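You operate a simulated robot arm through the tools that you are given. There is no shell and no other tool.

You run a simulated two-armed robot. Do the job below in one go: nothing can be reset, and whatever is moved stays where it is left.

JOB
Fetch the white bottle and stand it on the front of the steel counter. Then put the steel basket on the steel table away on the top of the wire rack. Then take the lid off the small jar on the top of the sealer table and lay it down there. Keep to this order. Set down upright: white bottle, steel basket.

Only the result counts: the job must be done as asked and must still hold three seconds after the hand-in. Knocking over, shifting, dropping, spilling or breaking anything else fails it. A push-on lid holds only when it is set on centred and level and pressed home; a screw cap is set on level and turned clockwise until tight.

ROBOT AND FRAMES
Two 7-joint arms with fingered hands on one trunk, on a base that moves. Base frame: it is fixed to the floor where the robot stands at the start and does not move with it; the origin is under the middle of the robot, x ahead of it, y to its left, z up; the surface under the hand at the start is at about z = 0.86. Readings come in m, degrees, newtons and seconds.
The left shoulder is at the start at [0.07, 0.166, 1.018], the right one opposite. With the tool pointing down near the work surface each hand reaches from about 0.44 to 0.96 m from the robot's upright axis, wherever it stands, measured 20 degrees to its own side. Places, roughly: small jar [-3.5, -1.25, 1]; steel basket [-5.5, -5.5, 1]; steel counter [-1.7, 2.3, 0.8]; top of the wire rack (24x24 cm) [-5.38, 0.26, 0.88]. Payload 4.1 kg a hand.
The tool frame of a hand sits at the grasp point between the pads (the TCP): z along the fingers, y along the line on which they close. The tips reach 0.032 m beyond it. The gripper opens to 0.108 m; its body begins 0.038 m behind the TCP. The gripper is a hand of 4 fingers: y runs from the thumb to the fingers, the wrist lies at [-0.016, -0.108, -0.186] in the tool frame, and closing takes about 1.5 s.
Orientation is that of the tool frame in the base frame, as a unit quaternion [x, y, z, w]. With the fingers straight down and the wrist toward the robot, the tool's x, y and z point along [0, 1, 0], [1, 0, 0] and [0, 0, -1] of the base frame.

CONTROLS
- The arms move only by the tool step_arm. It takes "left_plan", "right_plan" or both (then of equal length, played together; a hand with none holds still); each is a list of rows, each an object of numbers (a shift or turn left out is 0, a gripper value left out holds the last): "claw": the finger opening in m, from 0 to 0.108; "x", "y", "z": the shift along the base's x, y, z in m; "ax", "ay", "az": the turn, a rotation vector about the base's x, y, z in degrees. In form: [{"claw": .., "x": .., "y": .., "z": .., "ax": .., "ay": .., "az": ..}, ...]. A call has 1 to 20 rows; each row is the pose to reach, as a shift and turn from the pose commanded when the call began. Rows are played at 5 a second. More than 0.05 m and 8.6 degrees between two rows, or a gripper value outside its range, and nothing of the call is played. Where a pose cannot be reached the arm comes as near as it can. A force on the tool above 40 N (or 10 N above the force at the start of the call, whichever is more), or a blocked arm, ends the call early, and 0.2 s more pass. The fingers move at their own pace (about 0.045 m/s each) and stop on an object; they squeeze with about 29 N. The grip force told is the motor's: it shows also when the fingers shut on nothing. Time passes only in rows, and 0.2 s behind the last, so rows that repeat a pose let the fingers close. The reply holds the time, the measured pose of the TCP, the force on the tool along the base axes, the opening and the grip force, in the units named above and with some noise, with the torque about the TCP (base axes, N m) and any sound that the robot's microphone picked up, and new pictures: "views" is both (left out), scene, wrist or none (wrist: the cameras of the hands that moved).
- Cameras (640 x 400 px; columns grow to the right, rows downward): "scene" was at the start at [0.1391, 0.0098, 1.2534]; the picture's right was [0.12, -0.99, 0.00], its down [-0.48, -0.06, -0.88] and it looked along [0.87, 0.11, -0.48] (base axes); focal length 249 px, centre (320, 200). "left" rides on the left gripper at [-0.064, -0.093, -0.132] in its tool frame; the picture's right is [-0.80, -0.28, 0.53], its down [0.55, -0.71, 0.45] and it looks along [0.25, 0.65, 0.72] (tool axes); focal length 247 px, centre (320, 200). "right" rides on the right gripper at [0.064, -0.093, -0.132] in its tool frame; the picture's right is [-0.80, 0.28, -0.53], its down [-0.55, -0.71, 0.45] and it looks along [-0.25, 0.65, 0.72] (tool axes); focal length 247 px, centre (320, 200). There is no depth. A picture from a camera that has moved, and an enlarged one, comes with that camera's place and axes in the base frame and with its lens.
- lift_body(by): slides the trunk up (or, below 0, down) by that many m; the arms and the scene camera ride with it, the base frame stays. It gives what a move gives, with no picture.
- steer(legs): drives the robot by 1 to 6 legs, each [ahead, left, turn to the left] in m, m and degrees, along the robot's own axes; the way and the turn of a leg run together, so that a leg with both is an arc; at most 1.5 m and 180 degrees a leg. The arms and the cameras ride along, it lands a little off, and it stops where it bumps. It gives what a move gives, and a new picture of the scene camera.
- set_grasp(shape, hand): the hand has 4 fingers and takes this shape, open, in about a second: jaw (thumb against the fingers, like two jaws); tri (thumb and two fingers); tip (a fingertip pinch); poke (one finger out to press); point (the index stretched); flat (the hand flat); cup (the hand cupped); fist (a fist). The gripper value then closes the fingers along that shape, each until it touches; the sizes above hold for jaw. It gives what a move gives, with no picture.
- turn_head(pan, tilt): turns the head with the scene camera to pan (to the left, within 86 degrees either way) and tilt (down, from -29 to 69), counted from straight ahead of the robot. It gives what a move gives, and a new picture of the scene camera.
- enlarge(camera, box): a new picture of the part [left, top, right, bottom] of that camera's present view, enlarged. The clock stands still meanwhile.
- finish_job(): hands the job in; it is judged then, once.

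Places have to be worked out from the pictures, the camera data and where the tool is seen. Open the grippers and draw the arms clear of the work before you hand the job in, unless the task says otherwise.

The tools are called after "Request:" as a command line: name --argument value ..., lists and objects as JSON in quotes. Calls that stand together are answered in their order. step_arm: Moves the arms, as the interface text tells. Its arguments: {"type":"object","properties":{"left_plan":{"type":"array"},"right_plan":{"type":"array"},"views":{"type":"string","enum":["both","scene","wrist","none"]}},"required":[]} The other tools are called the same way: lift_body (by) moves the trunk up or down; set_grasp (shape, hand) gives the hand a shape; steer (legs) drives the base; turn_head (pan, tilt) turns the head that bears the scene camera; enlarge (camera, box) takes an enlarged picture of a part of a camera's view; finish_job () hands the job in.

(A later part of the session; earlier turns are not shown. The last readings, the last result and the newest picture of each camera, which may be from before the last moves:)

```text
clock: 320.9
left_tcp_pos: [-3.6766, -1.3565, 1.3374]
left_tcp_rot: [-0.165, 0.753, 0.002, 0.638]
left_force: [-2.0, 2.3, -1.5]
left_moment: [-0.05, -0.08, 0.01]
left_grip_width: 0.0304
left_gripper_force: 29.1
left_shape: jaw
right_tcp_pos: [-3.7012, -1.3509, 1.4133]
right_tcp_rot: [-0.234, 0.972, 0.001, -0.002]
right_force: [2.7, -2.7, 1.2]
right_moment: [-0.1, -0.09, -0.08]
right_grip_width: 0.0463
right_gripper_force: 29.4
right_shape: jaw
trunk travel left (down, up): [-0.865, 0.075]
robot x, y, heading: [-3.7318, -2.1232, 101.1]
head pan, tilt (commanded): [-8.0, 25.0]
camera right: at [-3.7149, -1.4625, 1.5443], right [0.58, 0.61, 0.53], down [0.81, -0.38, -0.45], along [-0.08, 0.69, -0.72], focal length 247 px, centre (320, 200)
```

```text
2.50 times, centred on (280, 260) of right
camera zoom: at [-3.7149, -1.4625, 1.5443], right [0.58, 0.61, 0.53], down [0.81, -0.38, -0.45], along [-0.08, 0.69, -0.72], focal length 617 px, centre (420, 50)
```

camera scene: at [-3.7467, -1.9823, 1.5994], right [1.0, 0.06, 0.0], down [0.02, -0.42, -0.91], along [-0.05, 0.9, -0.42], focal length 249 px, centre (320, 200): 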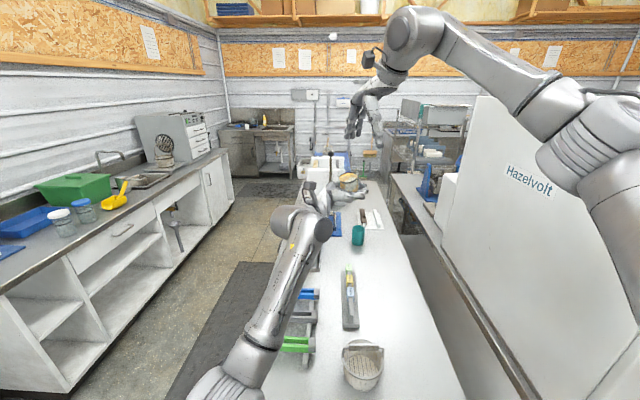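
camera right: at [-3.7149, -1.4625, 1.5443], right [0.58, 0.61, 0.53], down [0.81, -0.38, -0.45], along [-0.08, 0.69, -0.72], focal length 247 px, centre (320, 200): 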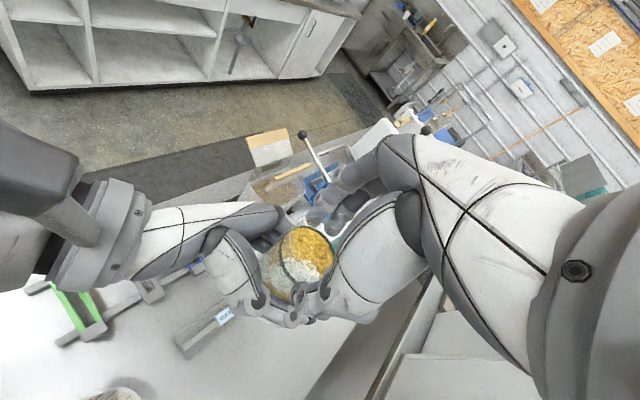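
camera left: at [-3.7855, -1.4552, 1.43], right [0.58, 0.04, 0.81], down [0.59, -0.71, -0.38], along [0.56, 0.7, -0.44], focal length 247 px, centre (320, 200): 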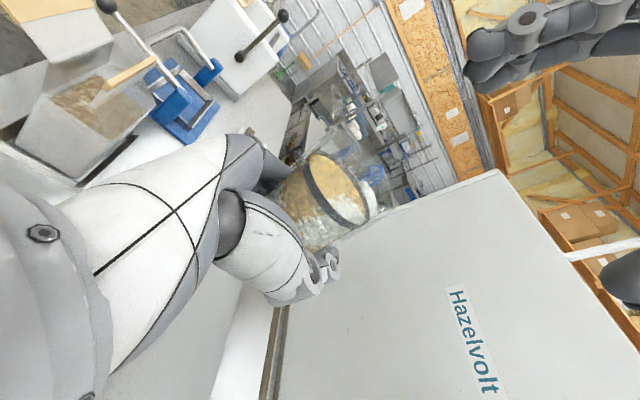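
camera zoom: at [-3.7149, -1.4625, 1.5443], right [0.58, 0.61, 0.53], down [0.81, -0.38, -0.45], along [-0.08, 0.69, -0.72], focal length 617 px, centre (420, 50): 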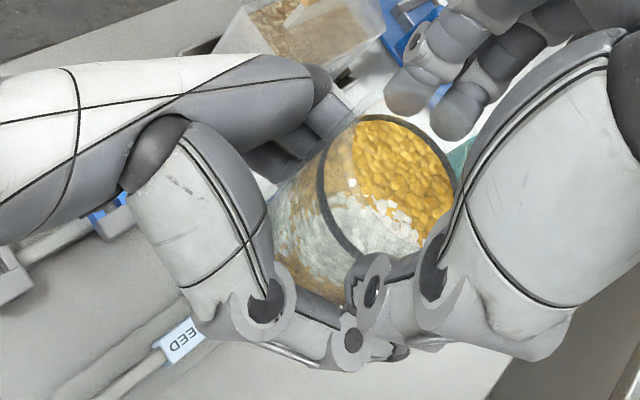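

The right hand has the glass rim (0.046 m, 29 N). I'll open the left hand and draw it straight back to the left.

Request:
step_arm --left_plan '[{"claw": 0.05}, {"claw": 0.07}, {"claw": 0.09}, {"claw": 0.108}, {"claw": 0.108}, {"claw": 0.108}, {"x": -0.025, "y": -0.0055, "z": -0.002}, {"x": -0.055, "y": -0.012, "z": -0.004}, {"x": -0.09, "y": -0.02, "z": -0.006}, {"x": -0.13, "y": -0.029, "z": -0.006}, {"x": -0.17, "y": -0.038, "z": -0.006}, {"x": -0.19, "y": -0.042, "z": -0.006}, {"x": -0.19, "y": -0.042, "z": -0.006}]' --views "wrist"

Request:
enlarge --camera "scene" --box '[280, 110, 420, 230]'

Request:
enlarge --camera "right" --box '[160, 180, 380, 360]'

```text
clock: 323.7
left_tcp_pos: [-3.8645, -1.3988, 1.3322]
left_tcp_rot: [-0.165, 0.753, 0.001, 0.637]
left_force: [-0.5, 0.0, 0.8]
left_moment: [0.0, 0.01, 0.02]
left_grip_width: 0.1075
left_gripper_force: 0.0
left_shape: jaw
right_tcp_pos: [-3.7004, -1.351, 1.4119]
right_tcp_rot: [-0.233, 0.972, 0.001, -0.002]
right_force: [0.8, 0.5, 0.3]
right_moment: [0.03, -0.01, 0.0]
right_grip_width: 0.0463
right_gripper_force: 29.4
right_shape: jaw
trunk travel left (down, up): [-0.865, 0.075]
robot x, y, heading: [-3.7318, -2.1226, 101.0]
head pan, tilt (commanded): [-8.0, 25.0]
camera left: at [-3.9602, -1.4976, 1.4392], right [0.69, 0.04, 0.72], down [0.53, -0.71, -0.46], along [0.49, 0.7, -0.51], focal length 247 px, centre (320, 200)
```

left: 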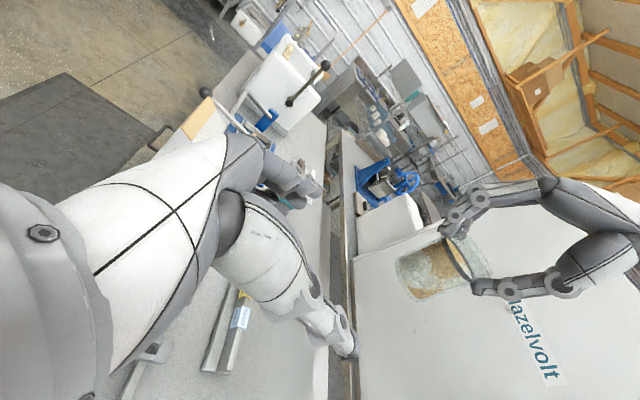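

```text
3.33 times, centred on (350, 170) of scene
camera zoom: at [-3.746, -1.9821, 1.5994], right [1.0, 0.05, 0.0], down [0.02, -0.42, -0.91], along [-0.05, 0.9, -0.42], focal length 829 px, centre (220, 300)
```

zoom: 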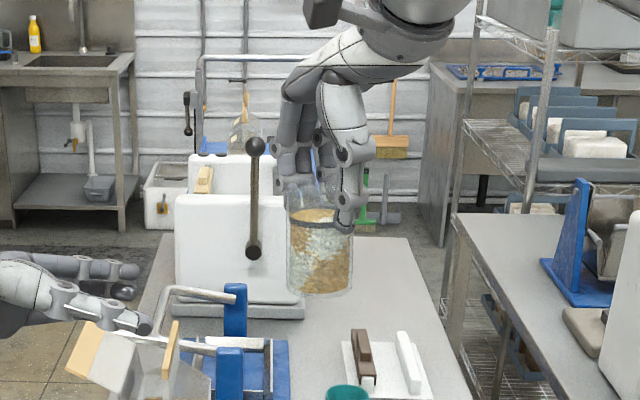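

```text
2.22 times, centred on (270, 270) of right
camera zoom: at [-3.7144, -1.4624, 1.5443], right [0.58, 0.61, 0.53], down [0.81, -0.38, -0.45], along [-0.08, 0.69, -0.72], focal length 549 px, centre (431, 44)
```

zoom: 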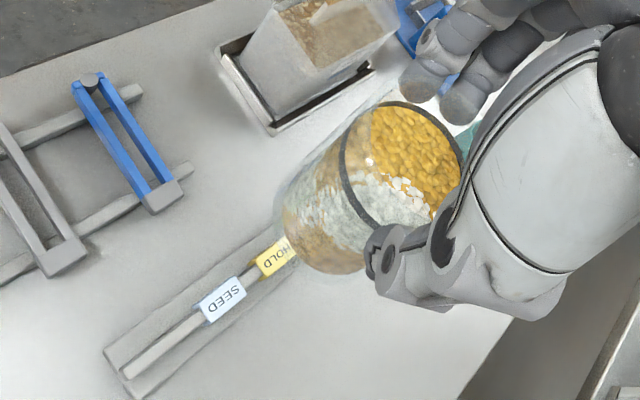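

The jar hangs upright from the right hand. Before lowering anything I'll move the left arm back and return it to its fingers-down posture, so its elbow stays clear of the table.

Request:
step_arm --left_plan '[{"x": -0.02, "y": -0.04, "z": 0.01}, {"x": -0.045, "y": -0.08, "z": 0.02}, {"x": -0.07, "y": -0.12, "z": 0.02}, {"x": -0.085, "y": -0.15, "z": 0.02}, {"x": -0.085, "y": -0.15, "z": 0.02, "ax": -0.77, "ay": 7.89, "az": -1.15}, {"x": -0.085, "y": -0.15, "z": 0.02, "ax": -1.54, "ay": 15.78, "az": -2.3}, {"x": -0.085, "y": -0.15, "z": 0.02, "ax": -2.31, "ay": 23.67, "az": -3.45}, {"x": -0.085, "y": -0.15, "z": 0.02, "ax": -3.08, "ay": 31.56, "az": -4.6}, {"x": -0.085, "y": -0.15, "z": 0.02, "ax": -3.85, "ay": 39.45, "az": -5.75}, {"x": -0.085, "y": -0.15, "z": 0.02, "ax": -4.62, "ay": 47.34, "az": -6.9}, {"x": -0.085, "y": -0.15, "z": 0.02, "ax": -5.39, "ay": 55.23, "az": -8.05}, {"x": -0.085, "y": -0.15, "z": 0.02, "ax": -6.16, "ay": 63.12, "az": -9.2}, {"x": -0.085, "y": -0.15, "z": 0.02, "ax": -6.93, "ay": 71.01, "az": -10.35}, {"x": -0.085, "y": -0.15, "z": 0.02, "ax": -7.7, "ay": 78.9, "az": -11.5}, {"x": -0.085, "y": -0.15, "z": 0.02, "ax": -7.7, "ay": 78.9, "az": -11.5}]' --views "scene"

```text
clock: 326.9
left_tcp_pos: [-3.9514, -1.5483, 1.3521]
left_tcp_rot: [-0.097, 0.995, 0.0, 0.0]
left_force: [0.4, -0.4, 0.3]
left_moment: [0.03, 0.03, 0.02]
left_grip_width: 0.1079
left_gripper_force: 0.0
left_shape: jaw
right_tcp_pos: [-3.7012, -1.3513, 1.413]
right_tcp_rot: [-0.233, 0.972, 0.001, -0.002]
right_force: [-0.4, 1.3, 1.0]
right_moment: [-0.02, 0.04, -0.02]
right_grip_width: 0.0461
right_gripper_force: 29.1
right_shape: jaw
trunk travel left (down, up): [-0.865, 0.075]
robot x, y, heading: [-3.7299, -2.1228, 100.8]
head pan, tilt (commanded): [-8.0, 25.0]
camera scene: at [-3.7469, -1.9821, 1.5994], right [1.0, 0.05, 0.0], down [0.02, -0.42, -0.91], along [-0.05, 0.9, -0.42], focal length 249 px, centre (320, 200)
```

scene: 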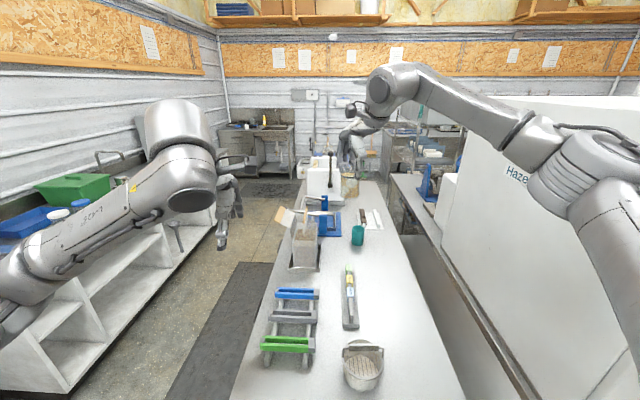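

The left arm is back in its normal posture. With the table unobstructed, I'll scan it for the lid.

Request:
enlarge --camera "scene" --box '[220, 160, 480, 400]'

Request:
enlarge --camera "right" --box '[0, 0, 640, 400]'

Request:
enlarge --camera "left" --box '[0, 0, 640, 400]'

```text
1.67 times, centred on (350, 280) of scene
camera zoom: at [-3.7469, -1.9821, 1.5994], right [1.0, 0.05, 0.0], down [0.02, -0.42, -0.91], along [-0.05, 0.9, -0.42], focal length 415 px, centre (270, 67)
```

zoom: 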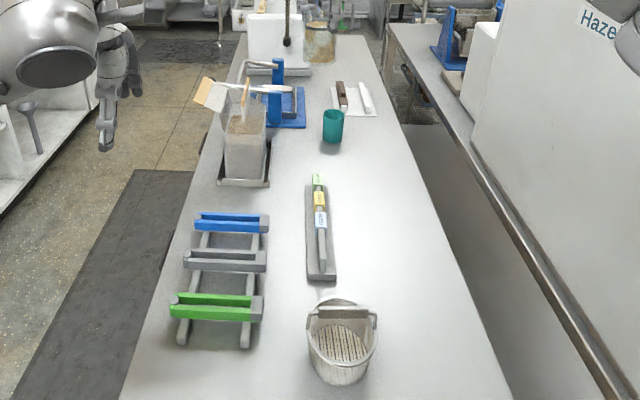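

```text
1.00 times, centred on (320, 200) of right (not enlarged: the box is as wide or as high as the picture)
camera zoom: at [-3.7152, -1.4624, 1.5443], right [0.58, 0.61, 0.53], down [0.81, -0.38, -0.45], along [-0.08, 0.69, -0.72], focal length 247 px, centre (320, 200)
```

zoom: 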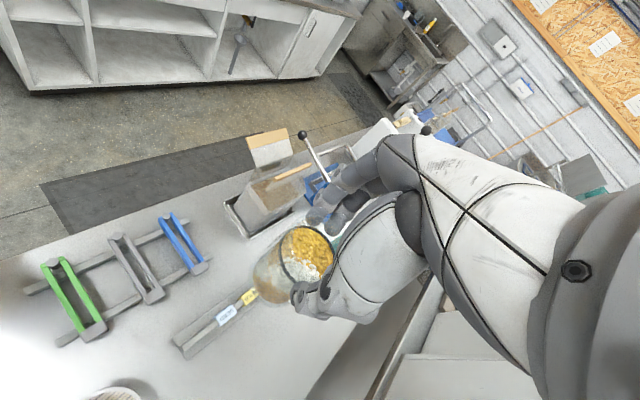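

```text
1.00 times, centred on (320, 200) of left (not enlarged: the box is as wide or as high as the picture)
camera zoom: at [-3.8723, -1.6266, 1.4835], right [0.84, -0.13, -0.53], down [-0.41, -0.8, -0.45], along [-0.37, 0.59, -0.72], focal length 247 px, centre (320, 200)
```

zoom: 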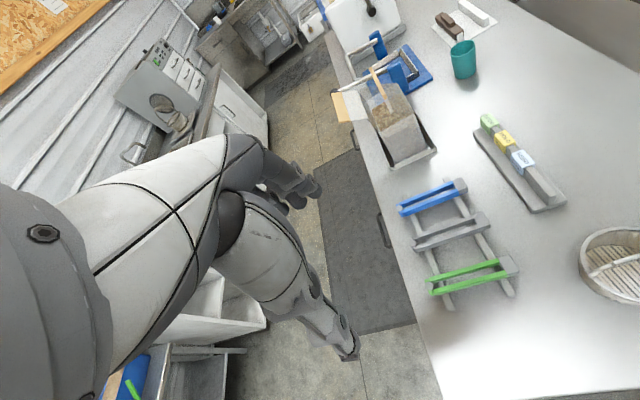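

The lid isn't on the table, so it must have gone to the floor. I'll back away from the table so the head camera can see the floor in front of it.

Request:
steer --legs '[[-0.25, 0, 0], [-0.2, 0, -5]]'

Request:
turn_head --pan -5 --tilt 58

Request:
turn_head --pan -40 --tilt 50

Request:
turn_head --pan 35 --tilt 50

```text
clock: 329.9
left_tcp_pos: [-3.8255, -1.9665, 1.3493]
left_tcp_rot: [-0.054, 0.999, -0.002, 0.0]
left_force: [0.1, 0.2, -0.7]
left_moment: [-0.03, -0.05, -0.01]
left_grip_width: 0.1077
left_gripper_force: 0.0
left_shape: jaw
right_tcp_pos: [-3.5584, -1.7919, 1.4096]
right_tcp_rot: [-0.192, 0.981, -0.001, -0.002]
right_force: [0.4, 1.7, -1.7]
right_moment: [0.0, 0.04, 0.06]
right_grip_width: 0.0463
right_gripper_force: 28.5
right_shape: jaw
trunk travel left (down, up): [-0.865, 0.075]
robot x, y, heading: [-3.649, -2.5618, 96.2]
head pan, tilt (commanded): [-8.0, 25.0]
camera scene: at [-3.6566, -2.4158, 1.5988], right [1.0, -0.03, 0.0], down [-0.01, -0.43, -0.9], along [0.03, 0.9, -0.43], focal length 249 px, centre (320, 200)
```

scene: 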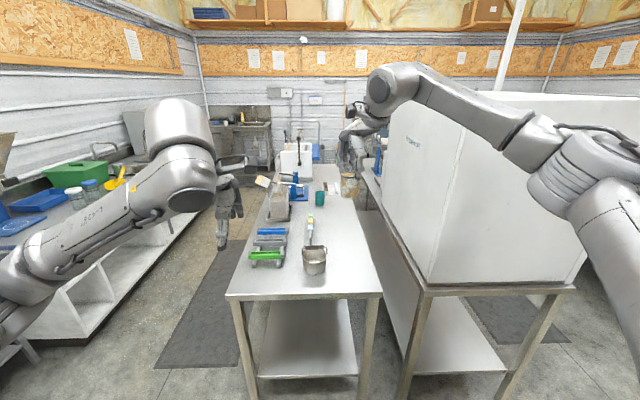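

```text
clock: 330.9
left_tcp_pos: [-3.8251, -1.9713, 1.3537]
left_tcp_rot: [-0.054, 0.999, 0.0, 0.0]
left_force: [-0.5, 0.1, 0.0]
left_moment: [0.01, -0.02, 0.01]
left_grip_width: 0.1076
left_gripper_force: 0.0
left_shape: jaw
right_tcp_pos: [-3.5569, -1.7966, 1.412]
right_tcp_rot: [-0.193, 0.981, 0.001, -0.003]
right_force: [-0.2, -0.7, -1.6]
right_moment: [0.01, 0.0, 0.01]
right_grip_width: 0.0462
right_gripper_force: 28.8
right_shape: jaw
trunk travel left (down, up): [-0.865, 0.075]
robot x, y, heading: [-3.6509, -2.5618, 96.3]
head pan, tilt (commanded): [-5.0, 58.0]
camera scene: at [-3.6598, -2.4452, 1.5519], right [1.0, 0.02, 0.0], down [0.02, -0.85, -0.53], along [-0.01, 0.53, -0.85], focal length 249 px, centre (320, 200)
```

scene: 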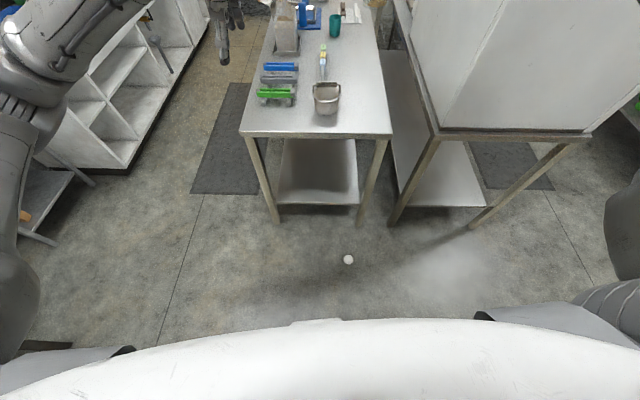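

```text
clock: 331.9
left_tcp_pos: [-3.8244, -1.9707, 1.3511]
left_tcp_rot: [-0.054, 0.999, 0.0, 0.0]
left_force: [0.1, 0.7, -0.3]
left_moment: [0.0, -0.05, 0.02]
left_grip_width: 0.1078
left_gripper_force: 0.1
left_shape: jaw
right_tcp_pos: [-3.5575, -1.7953, 1.4123]
right_tcp_rot: [-0.194, 0.981, 0.002, -0.002]
right_force: [0.2, -0.1, -1.5]
right_moment: [-0.01, 0.02, -0.01]
right_grip_width: 0.0464
right_gripper_force: 28.7
right_shape: jaw
trunk travel left (down, up): [-0.865, 0.075]
robot x, y, heading: [-3.6503, -2.5628, 96.1]
head pan, tilt (commanded): [-40.0, 50.0]
camera scene: at [-3.6157, -2.4493, 1.562], right [0.83, -0.55, 0.0], down [-0.42, -0.64, -0.64], along [0.36, 0.54, -0.77], focal length 249 px, centre (320, 200)
```

scene: 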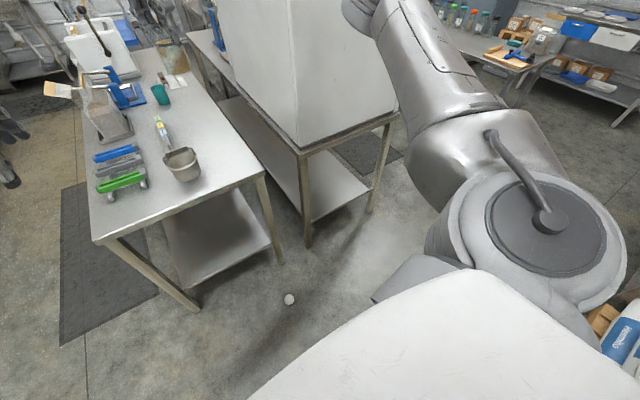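

```text
clock: 333.4
left_tcp_pos: [-3.8239, -1.9705, 1.3521]
left_tcp_rot: [-0.054, 0.999, 0.0, 0.0]
left_force: [0.1, 0.3, 0.0]
left_moment: [0.0, 0.02, 0.01]
left_grip_width: 0.108
left_gripper_force: 0.0
left_shape: jaw
right_tcp_pos: [-3.5566, -1.7955, 1.4128]
right_tcp_rot: [-0.192, 0.981, 0.001, -0.002]
right_force: [-0.4, -0.5, -2.0]
right_moment: [0.0, -0.01, -0.03]
right_grip_width: 0.0462
right_gripper_force: 29.0
right_shape: jaw
trunk travel left (down, up): [-0.865, 0.075]
robot x, y, heading: [-3.653, -2.5624, 96.3]
head pan, tilt (commanded): [35.0, 50.0]
camera scene: at [-3.7091, -2.4554, 1.562], right [0.75, 0.66, 0.0], down [0.51, -0.58, -0.64], along [-0.42, 0.48, -0.77], focal length 249 px, centre (320, 200)
```

scene: 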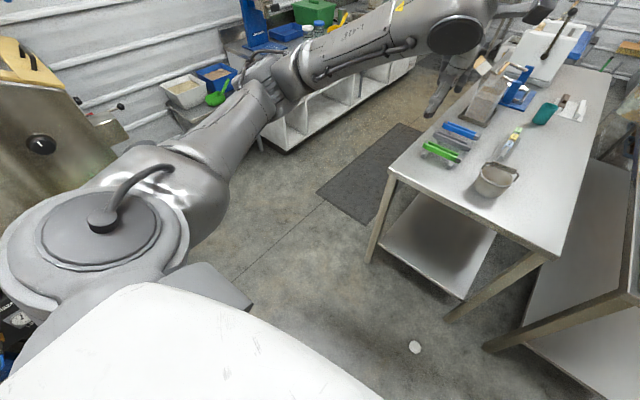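

Found it: the lid lies flat on the floor at about [-3.49, -1.92], in front of the table. The trunk can go low enough to pick it up with the left hand, so first I'll draw the right hand (with the jar) back toward me and shift the base right so the lid sits on my left side.

Request:
step_arm --right_plan '[{"y": -0.03}, {"y": -0.07}, {"y": -0.11}, {"y": -0.15}, {"y": -0.17}, {"y": -0.17}]' --views "none"

Request:
steer --legs '[[0, -0.4, -6]]'

Request:
turn_head --pan 15 --tilt 55

Request:
enlarge --camera "scene" --box '[200, 160, 440, 360]'

```text
clock: 334.8
left_tcp_pos: [-3.825, -1.9703, 1.3504]
left_tcp_rot: [-0.054, 0.999, -0.001, 0.0]
left_force: [0.8, 0.2, 0.4]
left_moment: [-0.02, -0.03, 0.01]
left_grip_width: 0.1079
left_gripper_force: 0.0
left_shape: jaw
right_tcp_pos: [-3.5568, -1.9653, 1.4117]
right_tcp_rot: [-0.192, 0.981, 0.002, -0.002]
right_force: [-0.4, 0.6, -1.8]
right_moment: [0.0, 0.01, -0.05]
right_grip_width: 0.0463
right_gripper_force: 29.8
right_shape: jaw
trunk travel left (down, up): [-0.865, 0.075]
robot x, y, heading: [-3.652, -2.5617, 96.3]
head pan, tilt (commanded): [35.0, 50.0]
```

```text
clock: 337.3
left_tcp_pos: [-3.3647, -1.9336, 1.3508]
left_tcp_rot: [-0.002, 1.0, 0.0, 0.001]
left_force: [0.1, 0.4, -0.6]
left_moment: [0.01, 0.01, 0.05]
left_grip_width: 0.1079
left_gripper_force: 0.0
left_shape: jaw
right_tcp_pos: [-3.0966, -1.954, 1.4118]
right_tcp_rot: [-0.143, 0.99, 0.001, -0.001]
right_force: [-0.8, 0.8, -1.8]
right_moment: [0.02, -0.03, -0.03]
right_grip_width: 0.0462
right_gripper_force: 28.9
right_shape: jaw
trunk travel left (down, up): [-0.865, 0.075]
robot x, y, heading: [-3.2494, -2.5361, 90.3]
head pan, tilt (commanded): [35.0, 50.0]
camera scene: at [-3.2994, -2.4265, 1.5619], right [0.81, 0.58, 0.0], down [0.45, -0.62, -0.64], along [-0.37, 0.52, -0.77], focal length 249 px, centre (320, 200)
```

scene: 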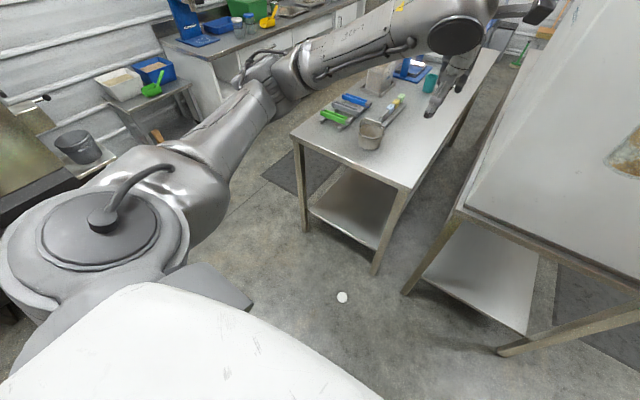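

```text
clock: 338.1
left_tcp_pos: [-3.3634, -1.932, 1.3517]
left_tcp_rot: [-0.003, 1.0, 0.0, 0.0]
left_force: [0.3, 0.3, -0.3]
left_moment: [-0.01, 0.03, -0.01]
left_grip_width: 0.1077
left_gripper_force: 0.0
left_shape: jaw
right_tcp_pos: [-3.0953, -1.9541, 1.4104]
right_tcp_rot: [-0.143, 0.99, 0.001, -0.002]
right_force: [-0.8, 0.9, -1.5]
right_moment: [-0.01, 0.04, -0.03]
right_grip_width: 0.0462
right_gripper_force: 28.5
right_shape: jaw
trunk travel left (down, up): [-0.865, 0.075]
robot x, y, heading: [-3.2497, -2.5385, 90.4]
head pan, tilt (commanded): [15.0, 55.0]
camera scene: at [-3.2712, -2.4197, 1.5555], right [0.96, 0.27, 0.0], down [0.22, -0.79, -0.57], along [-0.15, 0.55, -0.82], focal length 249 px, centre (320, 200)
```

scene: 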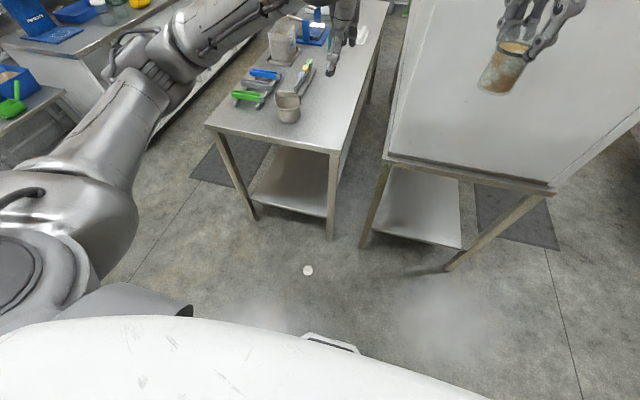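

```text
2.00 times, centred on (320, 260) of scene
camera zoom: at [-3.2712, -2.4197, 1.5555], right [0.96, 0.27, 0.0], down [0.22, -0.79, -0.57], along [-0.15, 0.55, -0.82], focal length 498 px, centre (320, 80)
```

zoom: 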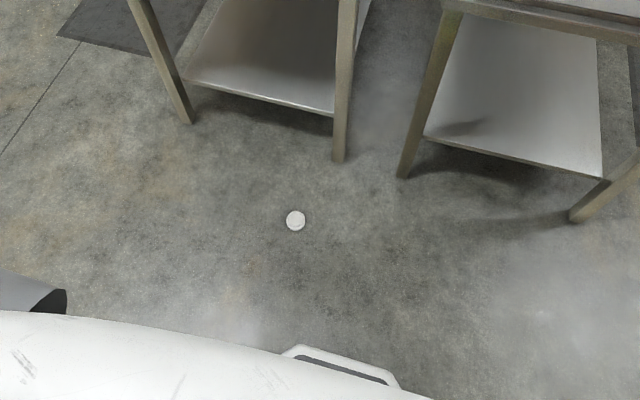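

The lid is confirmed at [-3.487, -1.921]. I'll move the left hand above that spot and lower the trunk in two steps.

Request:
step_arm --left_plan '[{"claw": 0.108, "x": -0.04, "y": 0.004}, {"x": -0.08, "y": 0.008}, {"x": -0.1236, "y": 0.011}, {"x": -0.1236, "y": 0.011}]' --views "none"

Request:
lift_body --by -0.5

Request:
turn_head --pan 10 --tilt 45

```text
clock: 339.1
left_tcp_pos: [-3.4861, -1.9203, 1.3512]
left_tcp_rot: [-0.002, 1.0, 0.001, 0.0]
left_force: [-0.2, -0.5, -0.7]
left_moment: [0.03, -0.02, 0.02]
left_grip_width: 0.1079
left_gripper_force: 0.1
left_shape: jaw
right_tcp_pos: [-3.095, -1.9538, 1.4119]
right_tcp_rot: [-0.142, 0.99, 0.001, -0.002]
right_force: [-0.2, -0.4, -1.8]
right_moment: [0.01, 0.0, -0.02]
right_grip_width: 0.0464
right_gripper_force: 29.4
right_shape: jaw
trunk travel left (down, up): [-0.865, 0.075]
robot x, y, heading: [-3.2486, -2.5349, 90.2]
head pan, tilt (commanded): [15.0, 55.0]
```

```text
refused: -0.5 is not a number from -0.4 to 0.4
```

```text
clock: 339.8
left_tcp_pos: [-3.4857, -1.9201, 1.3516]
left_tcp_rot: [-0.003, 1.0, 0.0, 0.0]
left_force: [-0.2, -0.1, 0.8]
left_moment: [0.04, 0.03, 0.03]
left_grip_width: 0.1079
left_gripper_force: 0.0
left_shape: jaw
right_tcp_pos: [-3.096, -1.955, 1.4126]
right_tcp_rot: [-0.143, 0.99, 0.002, -0.002]
right_force: [0.8, 0.7, -2.7]
right_moment: [0.03, 0.02, 0.0]
right_grip_width: 0.0465
right_gripper_force: 29.1
right_shape: jaw
trunk travel left (down, up): [-0.865, 0.075]
robot x, y, heading: [-3.2493, -2.5367, 90.6]
head pan, tilt (commanded): [10.0, 45.0]
camera scene: at [-3.2672, -2.4091, 1.5688], right [0.98, 0.18, 0.0], down [0.13, -0.7, -0.71], along [-0.13, 0.69, -0.71], focal length 249 px, centre (320, 200)
```

scene: 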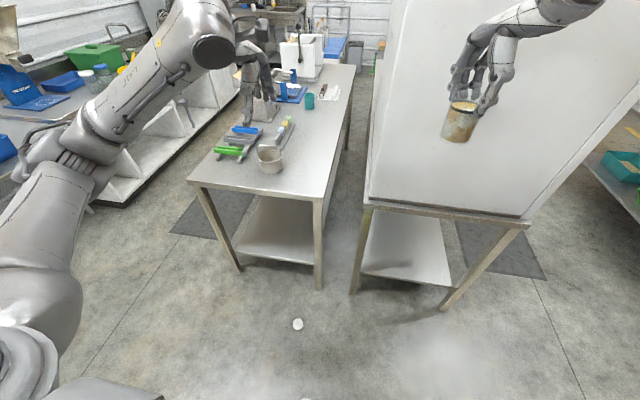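

The trunk moves at most 0.4 m per call, so I'll lower it in steps of 0.4 m.

Request:
lift_body --by -0.4

Request:
turn_head --pan 10 --tilt 40

```text
clock: 343.7
left_tcp_pos: [-3.4864, -1.9216, 0.9509]
left_tcp_rot: [-0.002, 1.0, 0.0, 0.0]
left_force: [0.0, -0.6, 0.0]
left_moment: [-0.02, -0.01, 0.02]
left_grip_width: 0.1081
left_gripper_force: 0.0
left_shape: jaw
right_tcp_pos: [-3.0963, -1.955, 1.0109]
right_tcp_rot: [-0.143, 0.99, 0.002, -0.001]
right_force: [0.7, -0.5, -1.8]
right_moment: [0.0, 0.03, -0.01]
right_grip_width: 0.0464
right_gripper_force: 28.9
right_shape: jaw
trunk travel left (down, up): [-0.465, 0.475]
robot x, y, heading: [-3.2542, -2.5396, 90.6]
head pan, tilt (commanded): [10.0, 45.0]
```

```text
clock: 344.3
left_tcp_pos: [-3.4861, -1.9216, 0.9508]
left_tcp_rot: [-0.003, 1.0, 0.001, 0.0]
left_force: [0.3, -0.5, 0.0]
left_moment: [0.02, -0.02, -0.03]
left_grip_width: 0.1075
left_gripper_force: 0.0
left_shape: jaw
right_tcp_pos: [-3.0959, -1.9549, 1.0119]
right_tcp_rot: [-0.142, 0.99, 0.0, -0.002]
right_force: [0.2, -0.2, -1.8]
right_moment: [0.03, -0.03, 0.03]
right_grip_width: 0.0464
right_gripper_force: 29.6
right_shape: jaw
trunk travel left (down, up): [-0.465, 0.475]
robot x, y, heading: [-3.2518, -2.5399, 90.6]
head pan, tilt (commanded): [10.0, 40.0]
camera scene: at [-3.2684, -2.4058, 1.1761], right [0.98, 0.18, 0.0], down [0.12, -0.63, -0.77], along [-0.14, 0.75, -0.64], focal length 249 px, centre (320, 200)
```

scene: 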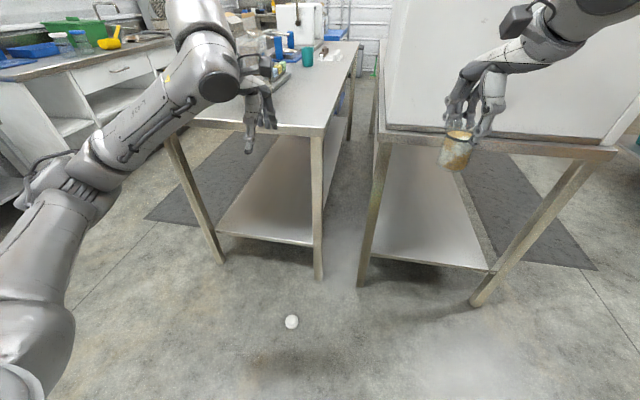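

All clear. I'll lower another 0.4 m and use the left wrist camera to line up with the lid.

Request:
lift_body --by -0.4

Request:
step_arm --left_plan '[{"z": -0.04, "claw": 0.108}, {"z": -0.08}, {"z": -0.12}, {"z": -0.16}, {"z": -0.2}, {"z": -0.24}, {"z": -0.28}, {"z": -0.32}, {"z": -0.36}, {"z": -0.38}, {"z": -0.38}]' --views "both"

```text
clock: 348.1
left_tcp_pos: [-3.4867, -1.9219, 0.5507]
left_tcp_rot: [-0.003, 1.0, 0.0, 0.0]
left_force: [-0.3, 0.3, 0.4]
left_moment: [-0.04, 0.03, 0.02]
left_grip_width: 0.108
left_gripper_force: 0.2
left_shape: jaw
right_tcp_pos: [-3.0967, -1.9551, 0.6119]
right_tcp_rot: [-0.142, 0.99, 0.001, -0.002]
right_force: [-0.5, 0.3, -2.1]
right_moment: [0.01, 0.01, 0.01]
right_grip_width: 0.0463
right_gripper_force: 29.2
right_shape: jaw
trunk travel left (down, up): [-0.065, 0.875]
robot x, y, heading: [-3.252, -2.5362, 90.6]
head pan, tilt (commanded): [10.0, 40.0]
```

```text
clock: 350.6
left_tcp_pos: [-3.486, -1.922, 0.1714]
left_tcp_rot: [-0.003, 1.0, -0.001, 0.001]
left_force: [-0.5, -0.4, 0.0]
left_moment: [0.01, 0.0, -0.01]
left_grip_width: 0.1077
left_gripper_force: 0.0
left_shape: jaw
right_tcp_pos: [-3.0959, -1.9552, 0.6124]
right_tcp_rot: [-0.142, 0.99, 0.001, -0.002]
right_force: [-0.2, 0.0, -1.3]
right_moment: [0.03, 0.03, 0.0]
right_grip_width: 0.0462
right_gripper_force: 28.9
right_shape: jaw
trunk travel left (down, up): [-0.065, 0.875]
robot x, y, heading: [-3.255, -2.5354, 90.4]
head pan, tilt (commanded): [10.0, 40.0]
camera scene: at [-3.2684, -2.406, 0.7761], right [0.98, 0.18, 0.0], down [0.12, -0.63, -0.77], along [-0.14, 0.75, -0.64], focal length 249 px, centre (320, 200)
camera left: at [-3.4211, -2.0136, 0.3033], right [0.8, -0.28, -0.53], down [-0.55, -0.71, -0.45], along [-0.25, 0.65, -0.72], focal length 247 px, centre (320, 200)
```

scene: 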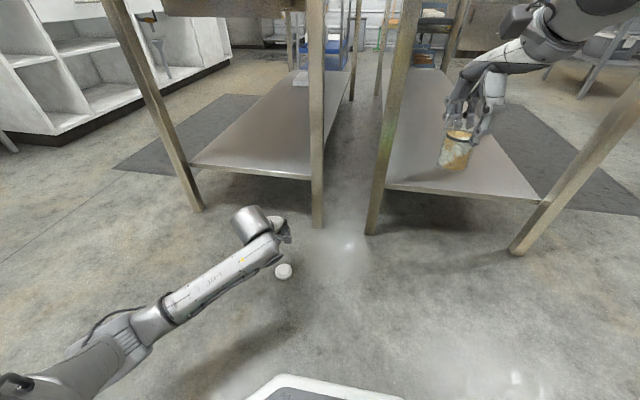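
left: 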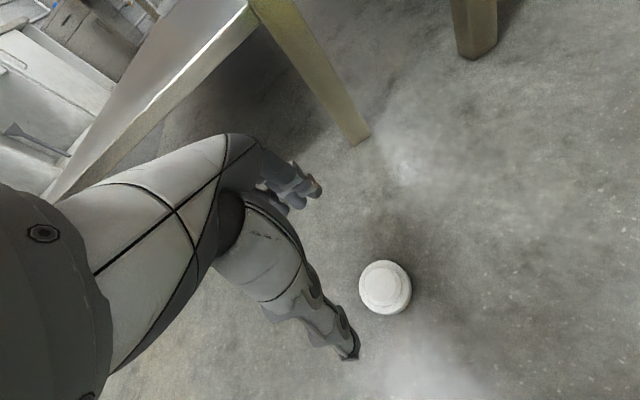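

The lid lies right under the left TCP. I'll check how it lies, then lower until the fingertips are just above the floor.

Request:
enlarge --camera "left" --box '[320, 230, 450, 340]'

Request:
step_arm --left_plan '[{"z": -0.03, "claw": 0.108}, {"z": -0.06}, {"z": -0.09}, {"z": -0.11}, {"z": -0.125}, {"z": -0.132}, {"z": -0.132}]' --views "both"

Request:
enlarge --camera "scene" --box '[220, 190, 340, 310]'

```text
3.64 times, centred on (385, 285) of left
camera zoom: at [-3.4211, -2.0136, 0.3033], right [0.8, -0.28, -0.53], down [-0.55, -0.71, -0.45], along [-0.25, 0.65, -0.72], focal length 898 px, centre (84, -109)
```

zoom: 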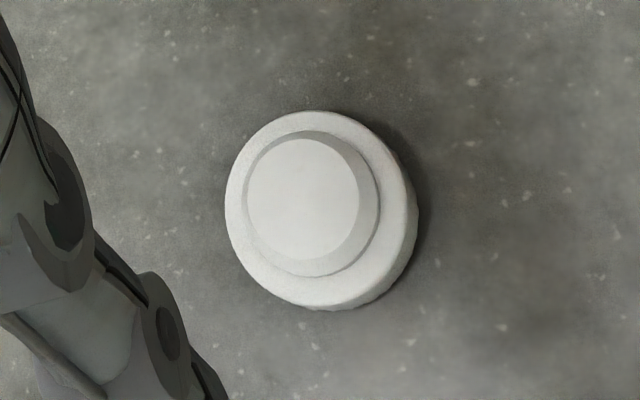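

```text
clock: 352.1
left_tcp_pos: [-3.4856, -1.9201, 0.0404]
left_tcp_rot: [-0.003, 1.0, 0.001, 0.0]
left_force: [0.2, 0.0, -0.3]
left_moment: [-0.01, 0.05, -0.01]
left_grip_width: 0.1079
left_gripper_force: 0.1
left_shape: jaw
right_tcp_pos: [-3.0952, -1.9544, 0.613]
right_tcp_rot: [-0.142, 0.99, 0.001, -0.002]
right_force: [-0.2, 0.0, -2.2]
right_moment: [0.0, 0.01, 0.01]
right_grip_width: 0.0463
right_gripper_force: 29.1
right_shape: jaw
trunk travel left (down, up): [-0.065, 0.875]
robot x, y, heading: [-3.2516, -2.5376, 90.6]
head pan, tilt (commanded): [10.0, 40.0]
camera scene: at [-3.2684, -2.406, 0.7761], right [0.98, 0.18, 0.0], down [0.12, -0.63, -0.77], along [-0.14, 0.75, -0.64], focal length 249 px, centre (320, 200)
camera left: at [-3.4218, -2.0134, 0.1717], right [0.8, -0.28, -0.53], down [-0.54, -0.71, -0.45], along [-0.25, 0.65, -0.72], focal length 247 px, centre (320, 200)
```

scene: 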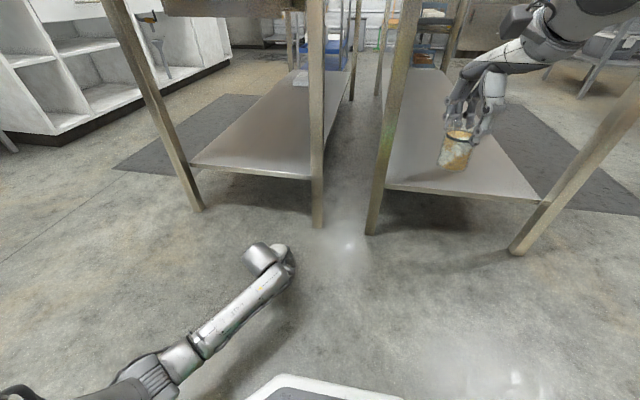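
left: 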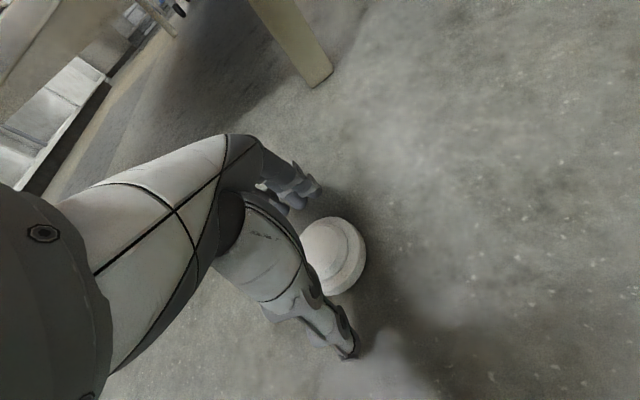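

```text
3.33 times, centred on (280, 250) of scene
camera zoom: at [-3.2684, -2.406, 0.7761], right [0.98, 0.18, 0.0], down [0.12, -0.63, -0.77], along [-0.14, 0.75, -0.64], focal length 829 px, centre (453, 33)
```

zoom: 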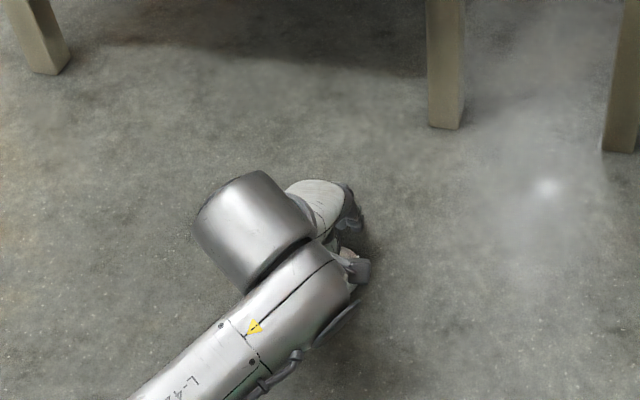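

The lid lies upside down, plug up, centred between thumb and fingers. I'll close the left hand on its rim.

Request:
step_arm --left_plan '[{"claw": 0.095, "z": -0.003}, {"claw": 0.085, "z": -0.004}, {"claw": 0.075, "z": -0.004}, {"claw": 0.065, "z": -0.004}, {"claw": 0.05, "z": -0.004}, {"claw": 0.03, "z": -0.004}, {"claw": 0.0, "z": -0.004}, {"claw": 0.0, "z": -0.004}, {"claw": 0.0, "z": -0.004}, {"claw": 0.0, "z": -0.004}]' --views "wrist"

Request:
enlarge --camera "left" --box '[240, 150, 420, 380]'

```text
clock: 354.4
left_tcp_pos: [-3.4866, -1.9215, 0.0355]
left_tcp_rot: [-0.002, 1.0, 0.0, 0.0]
left_force: [0.6, 0.0, -0.2]
left_moment: [0.02, -0.02, -0.01]
left_grip_width: 0.0526
left_gripper_force: 29.1
left_shape: jaw
right_tcp_pos: [-3.0957, -1.9542, 0.6119]
right_tcp_rot: [-0.143, 0.99, 0.001, -0.001]
right_force: [-0.1, 0.0, -1.7]
right_moment: [0.01, -0.02, 0.01]
right_grip_width: 0.0463
right_gripper_force: 28.9
right_shape: jaw
trunk travel left (down, up): [-0.065, 0.875]
robot x, y, heading: [-3.2479, -2.5362, 90.7]
head pan, tilt (commanded): [10.0, 40.0]
camera left: at [-3.4219, -2.0136, 0.1677], right [0.8, -0.28, -0.53], down [-0.55, -0.71, -0.45], along [-0.25, 0.65, -0.72], focal length 247 px, centre (320, 200)
```

left: 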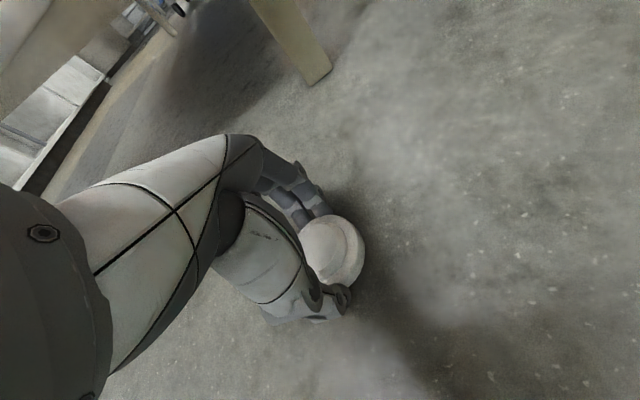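

```text
1.74 times, centred on (330, 265) of left
camera zoom: at [-3.4219, -2.0136, 0.1677], right [0.8, -0.28, -0.53], down [-0.55, -0.71, -0.45], along [-0.25, 0.65, -0.72], focal length 430 px, centre (303, 87)
```

zoom: 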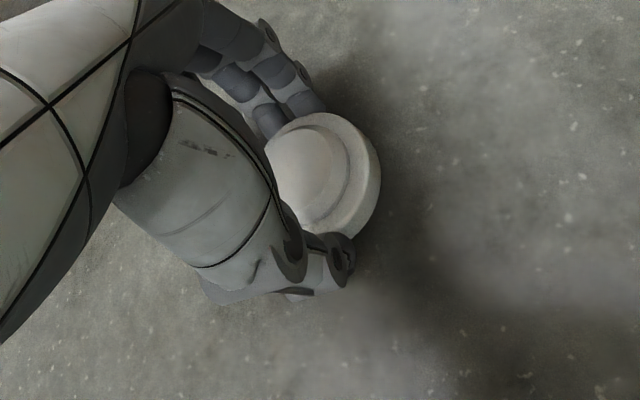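

The lid is gripped (0.053 m, 29 N). I'll lift it slowly.

Request:
step_arm --left_plan '[{"z": 0.01}, {"z": 0.03}, {"z": 0.06}, {"z": 0.1}, {"z": 0.14}, {"z": 0.18}, {"z": 0.22}, {"z": 0.26}, {"z": 0.3}, {"z": 0.34}, {"z": 0.38}, {"z": 0.42}, {"z": 0.46}, {"z": 0.5}, {"z": 0.51}, {"z": 0.51}]' --views "both"

Request:
enlarge --camera "left" --box '[240, 150, 420, 380]'

```text
clock: 357.8
left_tcp_pos: [-3.4862, -1.9213, 0.5441]
left_tcp_rot: [-0.003, 1.0, -0.001, 0.0]
left_force: [0.5, -0.2, -0.3]
left_moment: [-0.01, 0.01, -0.02]
left_grip_width: 0.0523
left_gripper_force: 28.8
left_shape: jaw
right_tcp_pos: [-3.0964, -1.955, 0.6118]
right_tcp_rot: [-0.143, 0.99, 0.002, -0.001]
right_force: [-0.5, 0.7, -2.8]
right_moment: [-0.02, 0.0, -0.04]
right_grip_width: 0.0459
right_gripper_force: 29.2
right_shape: jaw
trunk travel left (down, up): [-0.065, 0.875]
robot x, y, heading: [-3.2544, -2.5393, 90.4]
head pan, tilt (commanded): [10.0, 40.0]
camera scene: at [-3.2684, -2.406, 0.7761], right [0.98, 0.18, 0.0], down [0.12, -0.63, -0.77], along [-0.14, 0.75, -0.64], focal length 249 px, centre (320, 200)
camera left: at [-3.4218, -2.0136, 0.6753], right [0.8, -0.28, -0.53], down [-0.54, -0.71, -0.45], along [-0.25, 0.65, -0.72], focal length 247 px, centre (320, 200)
```

scene: 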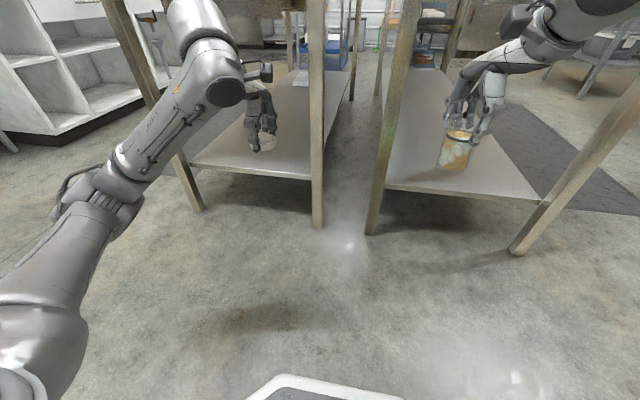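
left: 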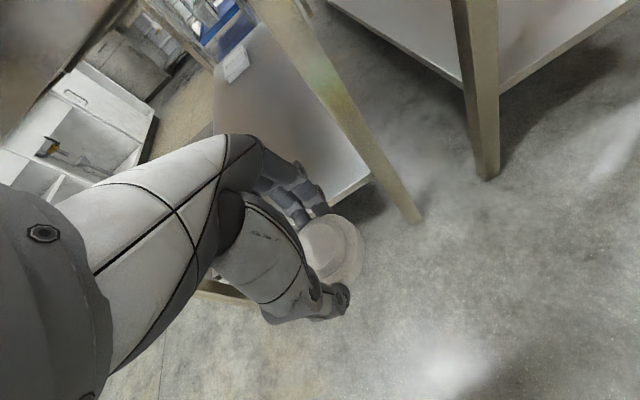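

```text
1.74 times, centred on (330, 265) of left
camera zoom: at [-3.4218, -2.0136, 0.6753], right [0.8, -0.28, -0.53], down [-0.54, -0.71, -0.45], along [-0.25, 0.65, -0.72], focal length 430 px, centre (303, 87)
```

zoom: 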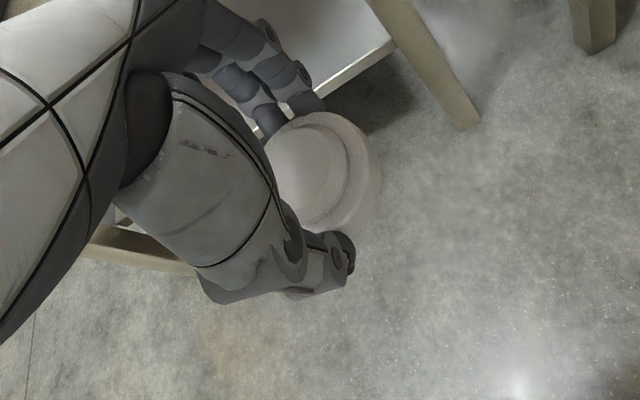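

The lid is safely in the left hand. I'll raise the trunk again so both hands are well above table height before approaching.

Request:
lift_body --by 0.4

Request:
lift_body --by 0.27

Request:
steer --legs '[[0.15, 0.3, 0], [0.19, 0, -0.5]]'

Request:
turn_head --pan 0 --tilt 38

```text
clock: 361.6
left_tcp_pos: [-3.4859, -1.9212, 0.9428]
left_tcp_rot: [-0.004, 1.0, 0.0, 0.0]
left_force: [-1.0, -0.6, -0.6]
left_moment: [-0.02, 0.03, -0.01]
left_grip_width: 0.0525
left_gripper_force: 28.8
left_shape: jaw
right_tcp_pos: [-3.0954, -1.9551, 1.0122]
right_tcp_rot: [-0.143, 0.99, 0.001, -0.002]
right_force: [0.3, -0.2, -1.7]
right_moment: [0.04, -0.01, -0.01]
right_grip_width: 0.0462
right_gripper_force: 28.8
right_shape: jaw
trunk travel left (down, up): [-0.465, 0.475]
robot x, y, heading: [-3.2559, -2.5393, 90.2]
head pan, tilt (commanded): [10.0, 40.0]
```

```text
clock: 364.3
left_tcp_pos: [-3.4863, -1.9206, 1.2125]
left_tcp_rot: [-0.003, 1.0, 0.0, 0.0]
left_force: [-0.3, -0.3, -0.6]
left_moment: [0.0, -0.02, -0.03]
left_grip_width: 0.0528
left_gripper_force: 28.7
left_shape: jaw
right_tcp_pos: [-3.096, -1.9541, 1.281]
right_tcp_rot: [-0.143, 0.99, 0.001, -0.001]
right_force: [1.1, -0.1, -1.2]
right_moment: [-0.02, -0.05, 0.0]
right_grip_width: 0.0462
right_gripper_force: 29.4
right_shape: jaw
trunk travel left (down, up): [-0.735, 0.205]
robot x, y, heading: [-3.2552, -2.5377, 90.6]
head pan, tilt (commanded): [10.0, 40.0]
```

```text
clock: 367.7
left_tcp_pos: [-3.7916, -1.5899, 1.2143]
left_tcp_rot: [-0.003, 1.0, 0.001, 0.0]
left_force: [0.4, 0.0, -0.1]
left_moment: [-0.01, 0.03, 0.01]
left_grip_width: 0.0523
left_gripper_force: 28.8
left_shape: jaw
right_tcp_pos: [-3.4009, -1.6238, 1.2827]
right_tcp_rot: [-0.144, 0.99, 0.003, -0.001]
right_force: [-0.5, -0.3, -2.4]
right_moment: [0.01, 0.01, 0.0]
right_grip_width: 0.0463
right_gripper_force: 29.1
right_shape: jaw
trunk travel left (down, up): [-0.735, 0.205]
robot x, y, heading: [-3.551, -2.2076, 90.5]
head pan, tilt (commanded): [10.0, 40.0]
camera scene: at [-3.5726, -2.0749, 1.4464], right [0.98, 0.18, 0.0], down [0.12, -0.63, -0.77], along [-0.14, 0.75, -0.64], focal length 249 px, centre (320, 200)
```

scene: 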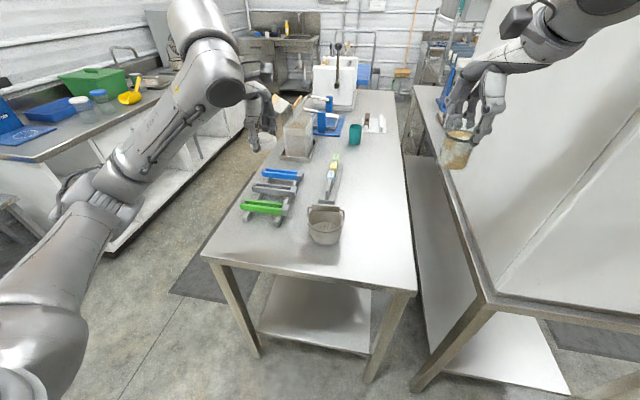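

```text
clock: 368.4
left_tcp_pos: [-3.7905, -1.5877, 1.2137]
left_tcp_rot: [-0.003, 1.0, 0.0, 0.0]
left_force: [-0.4, 0.9, -0.3]
left_moment: [0.0, -0.01, -0.01]
left_grip_width: 0.0525
left_gripper_force: 28.8
left_shape: jaw
right_tcp_pos: [-3.4008, -1.6207, 1.2817]
right_tcp_rot: [-0.144, 0.99, 0.001, -0.002]
right_force: [-1.0, 0.6, -1.9]
right_moment: [0.0, 0.03, 0.02]
right_grip_width: 0.0461
right_gripper_force: 29.3
right_shape: jaw
trunk travel left (down, up): [-0.735, 0.205]
robot x, y, heading: [-3.5571, -2.2079, 90.5]
head pan, tilt (commanded): [0.0, 38.0]
camera scene: at [-3.5582, -2.0694, 1.449], right [1.0, 0.01, 0.0], down [0.01, -0.62, -0.79], along [-0.01, 0.79, -0.62], focal length 249 px, centre (320, 200)
```

scene: 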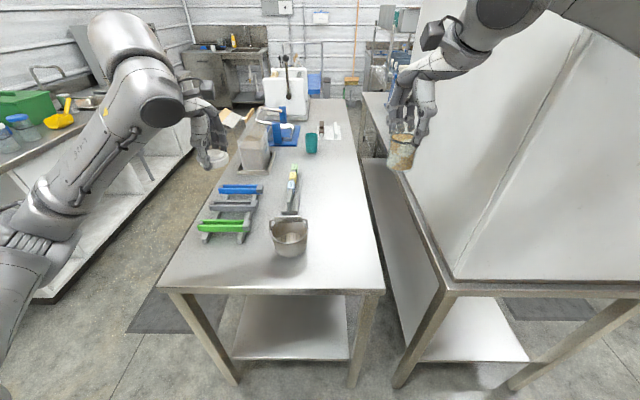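

Now I'll lower the left hand a little and carry the lid over the clear part of the table, around [-3.56, -1.42], staying above the small basket's handle.

Request:
step_arm --left_plan '[{"z": -0.04}, {"z": -0.08}, {"z": -0.12}, {"z": -0.155}, {"z": -0.155, "x": 0.033, "y": 0.024}, {"z": -0.155, "x": 0.066, "y": 0.048}, {"z": -0.155, "x": 0.099, "y": 0.072}, {"z": -0.155, "x": 0.132, "y": 0.096}, {"z": -0.155, "x": 0.165, "y": 0.12}, {"z": -0.155, "x": 0.198, "y": 0.144}, {"z": -0.155, "x": 0.23, "y": 0.168}, {"z": -0.155, "x": 0.23, "y": 0.168}]' --views "both"

```text
clock: 371.0
left_tcp_pos: [-3.5615, -1.4227, 1.0585]
left_tcp_rot: [-0.004, 1.0, 0.001, 0.001]
left_force: [-0.7, 0.2, 0.1]
left_moment: [0.01, 0.02, 0.0]
left_grip_width: 0.0527
left_gripper_force: 29.2
left_shape: jaw
right_tcp_pos: [-3.4028, -1.6228, 1.2826]
right_tcp_rot: [-0.142, 0.99, 0.001, -0.001]
right_force: [0.8, 0.0, -2.1]
right_moment: [0.0, -0.02, 0.0]
right_grip_width: 0.0462
right_gripper_force: 29.1
right_shape: jaw
trunk travel left (down, up): [-0.735, 0.205]
robot x, y, heading: [-3.5567, -2.2058, 90.7]
head pan, tilt (commanded): [0.0, 38.0]
camera scene: at [-3.5594, -2.071, 1.4492], right [1.0, 0.01, 0.0], down [0.01, -0.62, -0.79], along [-0.01, 0.79, -0.62], focal length 249 px, centre (320, 200)
camera left: at [-3.4983, -1.5145, 1.191], right [0.8, -0.28, -0.53], down [-0.54, -0.71, -0.45], along [-0.25, 0.65, -0.72], focal length 247 px, centre (320, 200)
```

scene: 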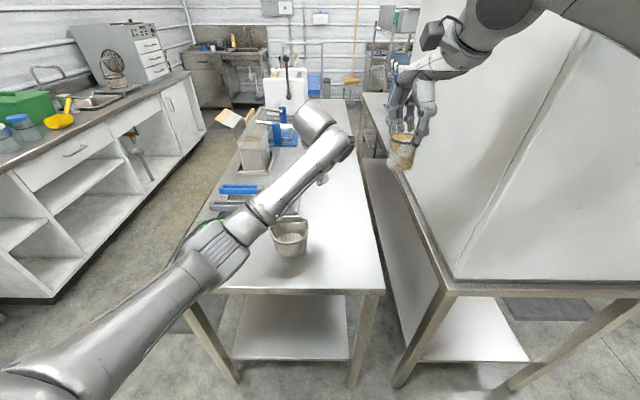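
left: 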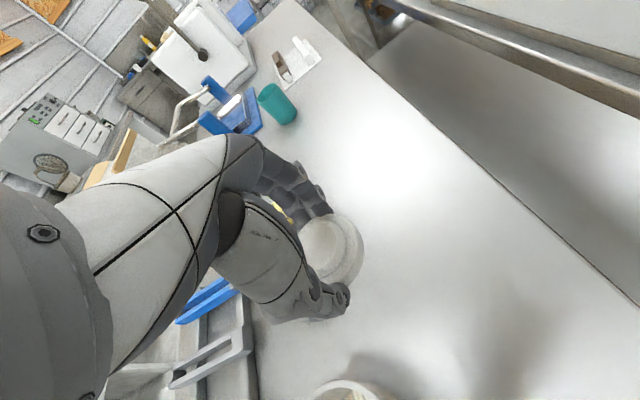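

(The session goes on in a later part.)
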